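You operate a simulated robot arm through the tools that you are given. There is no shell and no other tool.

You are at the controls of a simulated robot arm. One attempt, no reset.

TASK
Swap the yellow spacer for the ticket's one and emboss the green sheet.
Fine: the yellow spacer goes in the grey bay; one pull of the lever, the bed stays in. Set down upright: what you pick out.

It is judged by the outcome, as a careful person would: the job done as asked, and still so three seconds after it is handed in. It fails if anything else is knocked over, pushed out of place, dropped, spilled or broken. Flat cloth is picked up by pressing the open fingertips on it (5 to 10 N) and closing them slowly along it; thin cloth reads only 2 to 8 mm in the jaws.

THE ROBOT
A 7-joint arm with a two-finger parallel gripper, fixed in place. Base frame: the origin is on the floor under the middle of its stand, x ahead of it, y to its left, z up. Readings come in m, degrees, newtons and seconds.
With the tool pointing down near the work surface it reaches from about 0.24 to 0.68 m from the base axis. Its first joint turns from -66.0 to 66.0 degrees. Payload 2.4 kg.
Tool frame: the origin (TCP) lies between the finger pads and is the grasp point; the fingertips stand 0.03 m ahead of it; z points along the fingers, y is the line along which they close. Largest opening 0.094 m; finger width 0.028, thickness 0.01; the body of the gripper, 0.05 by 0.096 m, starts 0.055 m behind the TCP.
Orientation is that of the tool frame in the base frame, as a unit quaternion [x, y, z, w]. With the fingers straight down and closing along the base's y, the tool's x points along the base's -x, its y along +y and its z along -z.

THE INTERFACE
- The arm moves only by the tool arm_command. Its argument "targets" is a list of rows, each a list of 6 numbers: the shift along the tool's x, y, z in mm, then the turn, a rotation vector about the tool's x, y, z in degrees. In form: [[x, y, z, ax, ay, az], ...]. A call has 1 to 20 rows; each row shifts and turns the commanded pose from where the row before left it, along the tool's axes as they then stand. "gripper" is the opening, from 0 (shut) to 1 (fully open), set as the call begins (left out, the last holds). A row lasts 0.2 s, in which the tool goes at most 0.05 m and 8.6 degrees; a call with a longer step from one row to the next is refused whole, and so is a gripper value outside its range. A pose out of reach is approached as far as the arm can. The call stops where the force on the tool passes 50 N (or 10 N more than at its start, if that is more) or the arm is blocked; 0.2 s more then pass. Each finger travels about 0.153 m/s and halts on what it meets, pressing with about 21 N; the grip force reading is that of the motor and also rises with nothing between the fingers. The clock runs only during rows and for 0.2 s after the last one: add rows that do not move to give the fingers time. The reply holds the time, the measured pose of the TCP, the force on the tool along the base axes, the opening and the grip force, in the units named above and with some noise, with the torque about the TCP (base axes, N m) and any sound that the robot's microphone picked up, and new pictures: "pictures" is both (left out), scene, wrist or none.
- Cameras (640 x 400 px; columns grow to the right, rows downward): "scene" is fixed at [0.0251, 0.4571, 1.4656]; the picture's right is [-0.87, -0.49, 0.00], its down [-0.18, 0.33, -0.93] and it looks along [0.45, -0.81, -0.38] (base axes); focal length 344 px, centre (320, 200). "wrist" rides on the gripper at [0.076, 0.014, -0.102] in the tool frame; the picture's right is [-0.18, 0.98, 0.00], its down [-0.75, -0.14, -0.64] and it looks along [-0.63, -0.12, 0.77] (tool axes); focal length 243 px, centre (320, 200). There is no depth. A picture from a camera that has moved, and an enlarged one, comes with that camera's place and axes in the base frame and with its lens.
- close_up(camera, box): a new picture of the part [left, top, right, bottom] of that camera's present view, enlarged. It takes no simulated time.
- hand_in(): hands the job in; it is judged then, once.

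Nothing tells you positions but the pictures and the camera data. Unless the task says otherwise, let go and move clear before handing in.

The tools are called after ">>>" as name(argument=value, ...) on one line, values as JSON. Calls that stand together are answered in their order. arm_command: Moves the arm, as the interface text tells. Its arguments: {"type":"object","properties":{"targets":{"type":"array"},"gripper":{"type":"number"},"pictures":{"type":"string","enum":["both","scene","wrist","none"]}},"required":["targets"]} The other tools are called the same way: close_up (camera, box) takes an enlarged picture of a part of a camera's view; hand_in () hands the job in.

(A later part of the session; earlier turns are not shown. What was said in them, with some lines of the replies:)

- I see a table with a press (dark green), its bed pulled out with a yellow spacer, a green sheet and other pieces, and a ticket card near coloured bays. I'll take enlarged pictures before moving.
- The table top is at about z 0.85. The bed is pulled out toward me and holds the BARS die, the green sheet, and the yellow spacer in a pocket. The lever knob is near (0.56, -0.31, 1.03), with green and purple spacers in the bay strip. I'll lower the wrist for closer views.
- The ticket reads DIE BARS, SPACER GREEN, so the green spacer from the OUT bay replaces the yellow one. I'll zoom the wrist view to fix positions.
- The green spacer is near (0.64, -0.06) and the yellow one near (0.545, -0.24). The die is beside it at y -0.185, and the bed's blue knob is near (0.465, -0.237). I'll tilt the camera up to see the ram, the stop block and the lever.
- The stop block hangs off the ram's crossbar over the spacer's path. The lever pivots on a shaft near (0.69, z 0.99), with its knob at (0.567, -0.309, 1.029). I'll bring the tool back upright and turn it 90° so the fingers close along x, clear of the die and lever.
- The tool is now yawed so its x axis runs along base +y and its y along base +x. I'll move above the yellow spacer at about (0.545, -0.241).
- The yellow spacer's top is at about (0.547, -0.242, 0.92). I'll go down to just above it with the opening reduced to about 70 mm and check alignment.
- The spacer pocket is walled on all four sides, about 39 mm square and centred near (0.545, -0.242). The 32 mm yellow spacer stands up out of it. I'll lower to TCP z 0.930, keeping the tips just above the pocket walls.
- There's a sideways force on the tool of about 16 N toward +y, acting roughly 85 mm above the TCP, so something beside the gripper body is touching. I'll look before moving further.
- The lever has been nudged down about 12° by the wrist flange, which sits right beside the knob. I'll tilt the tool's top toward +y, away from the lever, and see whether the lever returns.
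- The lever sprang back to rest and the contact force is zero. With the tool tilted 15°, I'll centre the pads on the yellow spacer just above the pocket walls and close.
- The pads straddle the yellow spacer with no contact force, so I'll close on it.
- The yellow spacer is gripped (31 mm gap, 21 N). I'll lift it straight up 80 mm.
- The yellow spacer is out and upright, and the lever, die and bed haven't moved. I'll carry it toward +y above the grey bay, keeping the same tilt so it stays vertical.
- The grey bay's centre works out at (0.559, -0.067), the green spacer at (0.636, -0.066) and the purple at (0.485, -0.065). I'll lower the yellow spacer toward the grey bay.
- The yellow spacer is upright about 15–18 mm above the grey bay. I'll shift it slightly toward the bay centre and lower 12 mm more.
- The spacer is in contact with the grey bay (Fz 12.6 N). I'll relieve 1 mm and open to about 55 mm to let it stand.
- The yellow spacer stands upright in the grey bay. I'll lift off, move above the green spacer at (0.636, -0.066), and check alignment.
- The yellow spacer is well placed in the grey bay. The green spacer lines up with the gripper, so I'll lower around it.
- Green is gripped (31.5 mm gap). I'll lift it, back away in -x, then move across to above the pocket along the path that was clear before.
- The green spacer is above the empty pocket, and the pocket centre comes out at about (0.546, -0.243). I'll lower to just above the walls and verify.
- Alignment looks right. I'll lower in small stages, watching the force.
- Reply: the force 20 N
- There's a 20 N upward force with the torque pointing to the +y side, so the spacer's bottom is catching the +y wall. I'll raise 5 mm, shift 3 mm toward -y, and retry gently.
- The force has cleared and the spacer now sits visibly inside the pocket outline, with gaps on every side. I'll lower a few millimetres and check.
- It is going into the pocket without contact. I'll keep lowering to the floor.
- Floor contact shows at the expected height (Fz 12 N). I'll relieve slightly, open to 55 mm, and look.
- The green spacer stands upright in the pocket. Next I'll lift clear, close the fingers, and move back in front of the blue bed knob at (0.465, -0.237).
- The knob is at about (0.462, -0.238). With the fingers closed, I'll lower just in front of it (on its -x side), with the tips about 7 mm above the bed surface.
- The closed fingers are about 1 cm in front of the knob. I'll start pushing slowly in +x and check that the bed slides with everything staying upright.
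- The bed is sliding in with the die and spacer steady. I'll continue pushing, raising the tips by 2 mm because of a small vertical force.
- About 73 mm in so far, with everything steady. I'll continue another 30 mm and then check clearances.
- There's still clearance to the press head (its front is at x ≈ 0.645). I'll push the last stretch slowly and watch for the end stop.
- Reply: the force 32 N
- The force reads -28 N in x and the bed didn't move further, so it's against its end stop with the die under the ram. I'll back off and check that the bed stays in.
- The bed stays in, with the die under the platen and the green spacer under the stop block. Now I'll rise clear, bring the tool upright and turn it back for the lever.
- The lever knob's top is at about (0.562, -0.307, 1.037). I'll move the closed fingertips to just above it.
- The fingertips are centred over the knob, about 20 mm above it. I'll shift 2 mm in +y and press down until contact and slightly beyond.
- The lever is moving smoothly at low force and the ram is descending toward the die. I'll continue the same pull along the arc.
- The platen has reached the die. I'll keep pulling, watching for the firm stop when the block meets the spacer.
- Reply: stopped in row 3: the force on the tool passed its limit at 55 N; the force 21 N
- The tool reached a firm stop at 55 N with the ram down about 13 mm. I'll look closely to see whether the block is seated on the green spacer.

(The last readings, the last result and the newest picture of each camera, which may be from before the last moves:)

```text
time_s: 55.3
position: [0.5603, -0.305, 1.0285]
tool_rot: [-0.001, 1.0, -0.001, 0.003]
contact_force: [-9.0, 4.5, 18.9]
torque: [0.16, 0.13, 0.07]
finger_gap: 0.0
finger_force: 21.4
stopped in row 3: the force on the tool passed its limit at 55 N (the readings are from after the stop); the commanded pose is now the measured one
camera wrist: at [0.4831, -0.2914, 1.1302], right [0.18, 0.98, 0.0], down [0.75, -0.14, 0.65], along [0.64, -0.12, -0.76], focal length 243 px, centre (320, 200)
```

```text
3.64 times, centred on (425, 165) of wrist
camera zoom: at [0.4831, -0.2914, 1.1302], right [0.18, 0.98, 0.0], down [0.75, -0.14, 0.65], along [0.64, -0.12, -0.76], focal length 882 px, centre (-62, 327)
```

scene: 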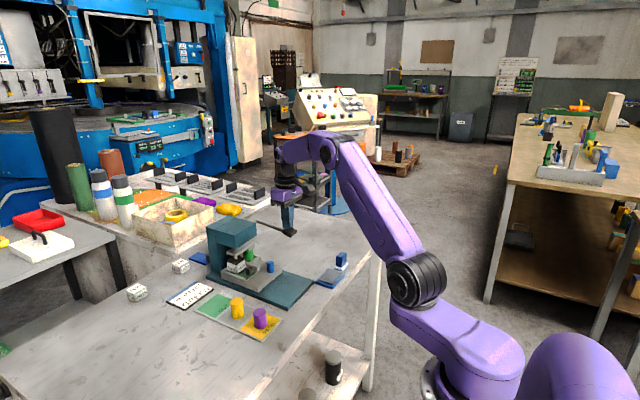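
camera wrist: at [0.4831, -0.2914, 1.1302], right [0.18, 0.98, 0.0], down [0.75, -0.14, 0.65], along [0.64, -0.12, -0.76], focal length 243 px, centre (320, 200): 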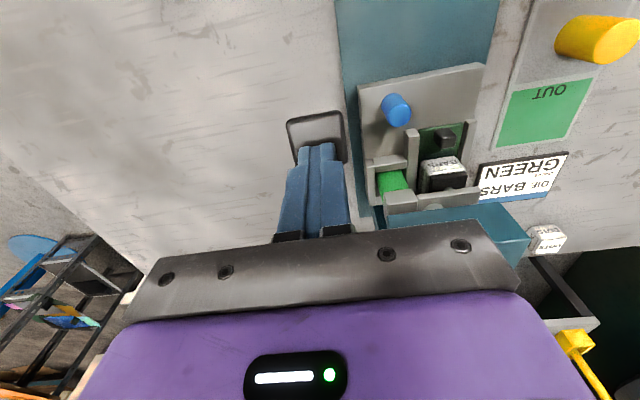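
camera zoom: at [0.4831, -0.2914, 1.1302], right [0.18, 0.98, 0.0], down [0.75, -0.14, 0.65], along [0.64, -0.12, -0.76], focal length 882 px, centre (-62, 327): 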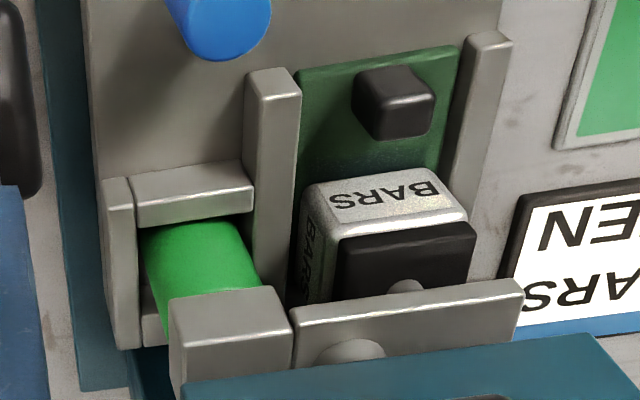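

The block is seated on the green spacer and the platen is pressing the die. I'll hold firm pressure briefly to finish this same pull.

>>> arm_command(targets=[[0, 0, 1.5, 0, 0, 0], [0, 0, 1.5, 0, 0, 0], [0, 0, 0, 0, 0, 0], [0, 0, 0, 0, 0, 0], [0, 0, 0, 0, 0, 0]], gripper=0)

>>> close_up(camera="scene", box=[205, 190, 325, 280])

```text
time_s: 56.5
position: [0.5605, -0.3057, 1.0274]
tool_rot: [0.0, 1.0, -0.003, 0.006]
contact_force: [-12.9, 7.7, 41.8]
torque: [0.35, 0.04, 0.12]
finger_gap: 0.0001
finger_force: 21.2
camera wrist: at [0.4831, -0.2914, 1.1285], right [0.18, 0.98, 0.0], down [0.75, -0.14, 0.65], along [0.64, -0.12, -0.76], focal length 243 px, centre (320, 200)
```

scene: 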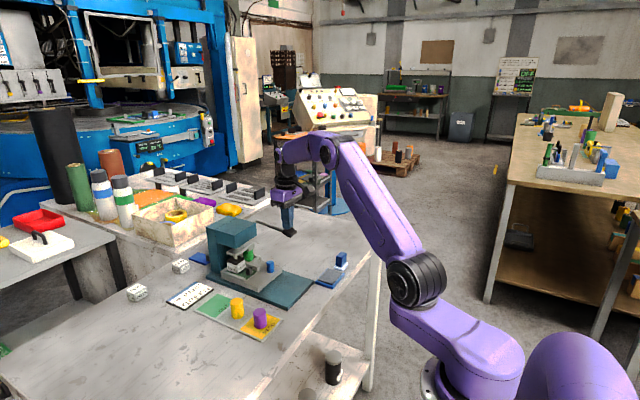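
wrist: 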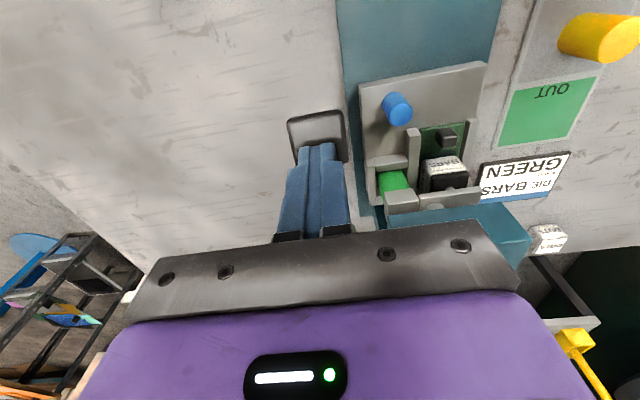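

```text
4.44 times, centred on (265, 235) of scene
camera zoom: at [0.0239, 0.4578, 1.4654], right [-0.87, -0.49, 0.0], down [-0.18, 0.33, -0.93], along [0.45, -0.81, -0.37], focal length 1531 px, centre (564, 44)
```

zoom: 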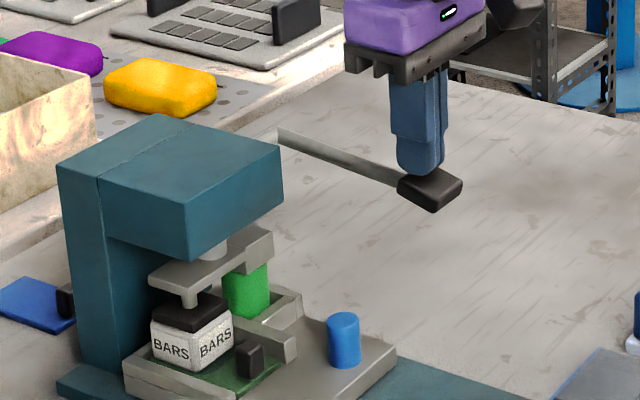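

The stop is hard at 42 N with no further travel, so the press stroke is complete. I'll let the lever rise slowly back to rest, then lift clear.

>>> arm_command(targets=[[0, 0, -3, 0, 0, 0], [0, 0, -4, 0, 0, 0], [0, 0, -4, 0, 0, 0], [0, 0, -4, 0, 0, 0], [0, 0, -4, 0, 0, 0], [0, 0, -4, 0, 0, 0], [0, 0, -4, 0, 0, 0], [0, 0, -4, 0, 0, 0], [0, 0, -4, 0, 0, 0], [0, 0, -4, 0, 0, 0], [0, 0, -4, 0, 0, 0], [0, 0, -10, 0, 0, 0], [0, 0, -20, 0, 0, 0], [0, 0, -30, 0, 0, 0], [0, 0, 0, 0, 0, 0]], gripper=0)

>>> close_up(camera="scene", box=[205, 190, 325, 280])

>>> close_up(camera="wrist", box=[220, 60, 460, 240])

```text
time_s: 59.7
position: [0.5596, -0.3042, 1.1248]
tool_rot: [0.0, 1.0, -0.002, 0.002]
contact_force: [1.1, 0.0, 0.0]
torque: [0.0, 0.0, 0.01]
finger_gap: 0.0
finger_force: 20.7
camera wrist: at [0.4831, -0.2908, 1.2284], right [0.18, 0.98, 0.0], down [0.75, -0.14, 0.65], along [0.64, -0.12, -0.76], focal length 243 px, centre (320, 200)
```

scene: 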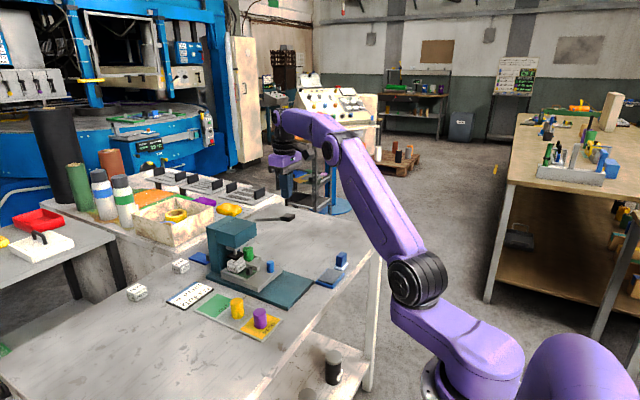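
wrist: 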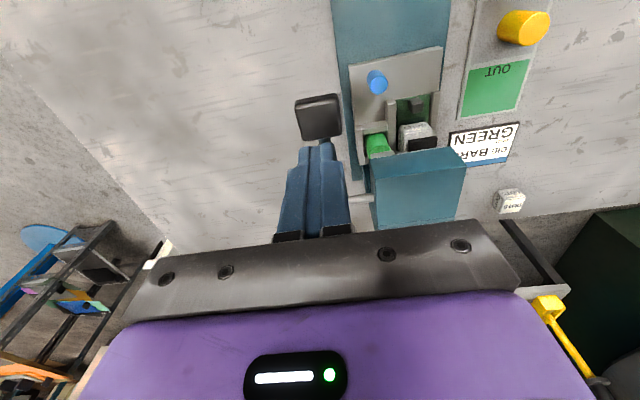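

```text
4.44 times, centred on (265, 235) of scene
camera zoom: at [0.0251, 0.4571, 1.4656], right [-0.87, -0.49, 0.0], down [-0.18, 0.33, -0.93], along [0.45, -0.81, -0.38], focal length 1531 px, centre (564, 44)
```

zoom: 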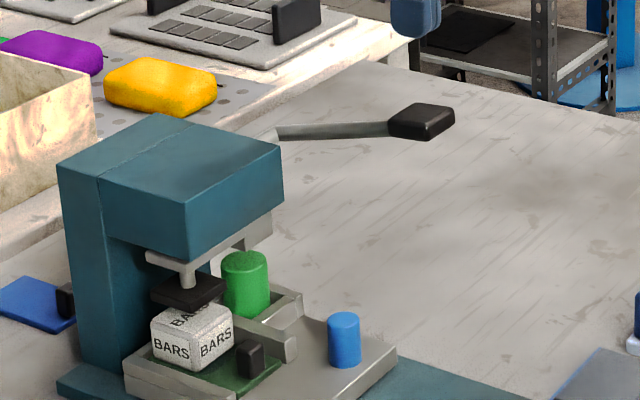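

```text
2.22 times, centred on (340, 150) of wrist
camera zoom: at [0.4831, -0.2908, 1.2284], right [0.18, 0.98, 0.0], down [0.75, -0.14, 0.65], along [0.64, -0.12, -0.76], focal length 539 px, centre (276, 311)
```

zoom: 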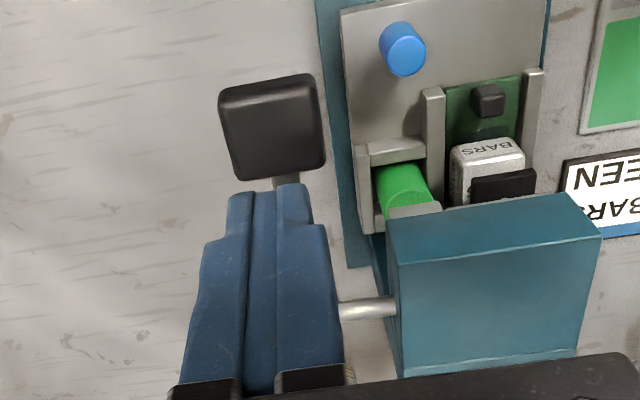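

The lever, ram, bed, die and green spacer are all where they should be after the stroke. I'll move the arm clear and do a last check of everything.

>>> arm_command(targets=[[0, 0, -20, 0, 0, 0], [40, 13.5, -14, 0, 0, 0], [40, 13.5, -14, 0, 0, 0], [40, 13.5, -14, 0, 0, 0], [40, 13.5, -13, 0, 0, 0], [0, 0, 0, 0, 0, 0], [0, 0, 0, 0, 0, 0]], gripper=0.5)

>>> close_up(camera="scene", box=[115, 195, 355, 345])

>>> close_up(camera="scene", box=[175, 230, 295, 340])

>>> close_up(camera="wrist", box=[200, 40, 480, 240])

```text
time_s: 61.3
position: [0.3998, -0.2523, 1.1997]
tool_rot: [0.0, 1.0, -0.001, 0.002]
contact_force: [0.3, 0.0, 0.3]
torque: [-0.02, -0.02, 0.02]
finger_gap: 0.0472
finger_force: 0.1
camera wrist: at [0.3221, -0.2377, 1.3018], right [0.18, 0.98, 0.0], down [0.75, -0.14, 0.65], along [0.64, -0.12, -0.76], focal length 243 px, centre (320, 200)
```

scene: 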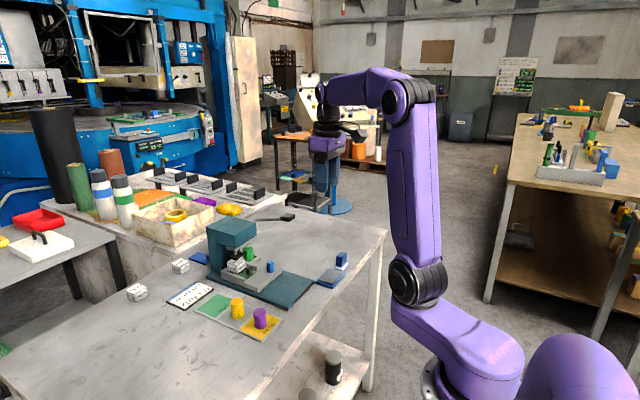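
wrist: 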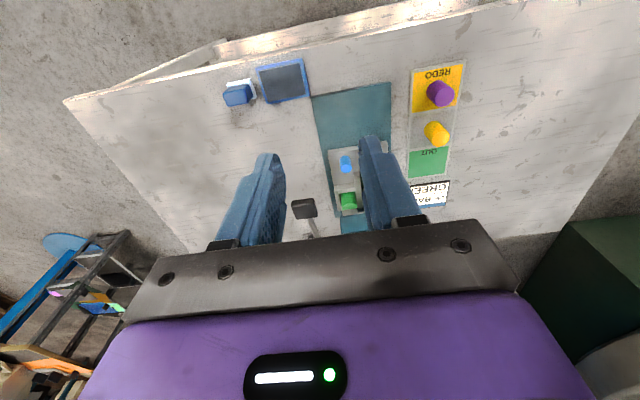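

```text
2.67 times, centred on (235, 270) of scene
camera zoom: at [0.0251, 0.4571, 1.4656], right [-0.87, -0.49, 0.0], down [-0.18, 0.33, -0.93], along [0.45, -0.81, -0.38], focal length 918 px, centre (547, 13)
```

zoom: 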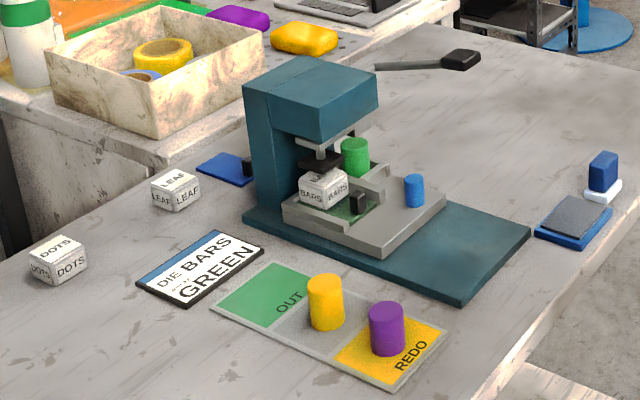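

```text
3.64 times, centred on (235, 285) of scene
camera zoom: at [0.0251, 0.4571, 1.4656], right [-0.87, -0.49, 0.0], down [-0.18, 0.33, -0.93], along [0.45, -0.81, -0.38], focal length 1252 px, centre (629, -109)
```

zoom: 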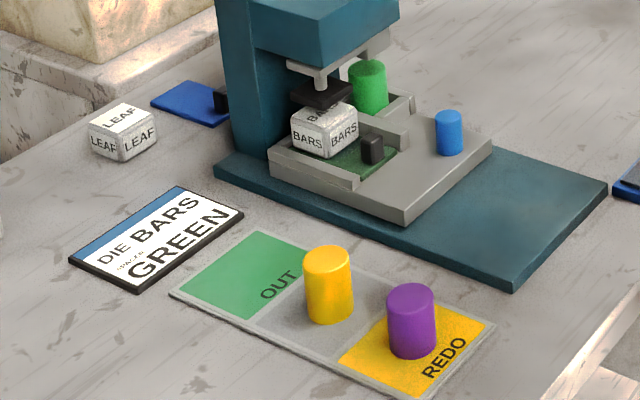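

```text
2.00 times, centred on (340, 140) of wrist
camera zoom: at [0.3221, -0.2377, 1.3018], right [0.18, 0.98, 0.0], down [0.75, -0.14, 0.65], along [0.64, -0.12, -0.76], focal length 485 px, centre (280, 320)
```

zoom: 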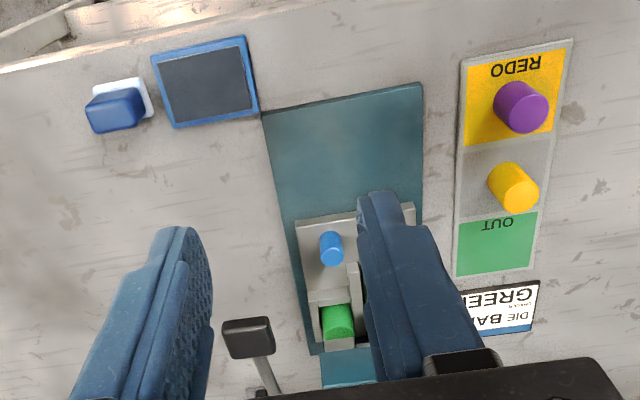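

The yellow spacer stands upright in the grey bay and the green one is in the press. The bed is in with the BARS die, the lever is back at rest after the press stroke, and nothing else has moved. Earlier the wrist flange brushed the lever about 12° down while the bed was still out, and it sprang back. The arm is clear, so I'm handing in.

>>> hand_in()

```text
The job is handed in.
```

The job is handed in: the green spacer from the ticket is in the press, and I made one full pull of the lever on the green sheet. I couldn't see the embossed face, because the BARS die still sits on the sheet. The stop block was seated on the spacer and the platen was pressing on the die at the end of the stroke.

- **Spacers:** the yellow one stands upright in the grey bay, and the green one stands upright in the press pocket.
- **Bed:** it is pushed in to its stop and left in.
- **Lever:** it sprang back to rest after the pull.

**Earlier lever contact:** while I was reaching for the yellow spacer, the wrist pressed the lever about two-thirds of the way down, with the bed still out. It sprang back and nothing was under the ram, but a strict count could treat it as a second pull.

In the final pictures nothing else had been knocked over or moved, and the arm was clear of the table.
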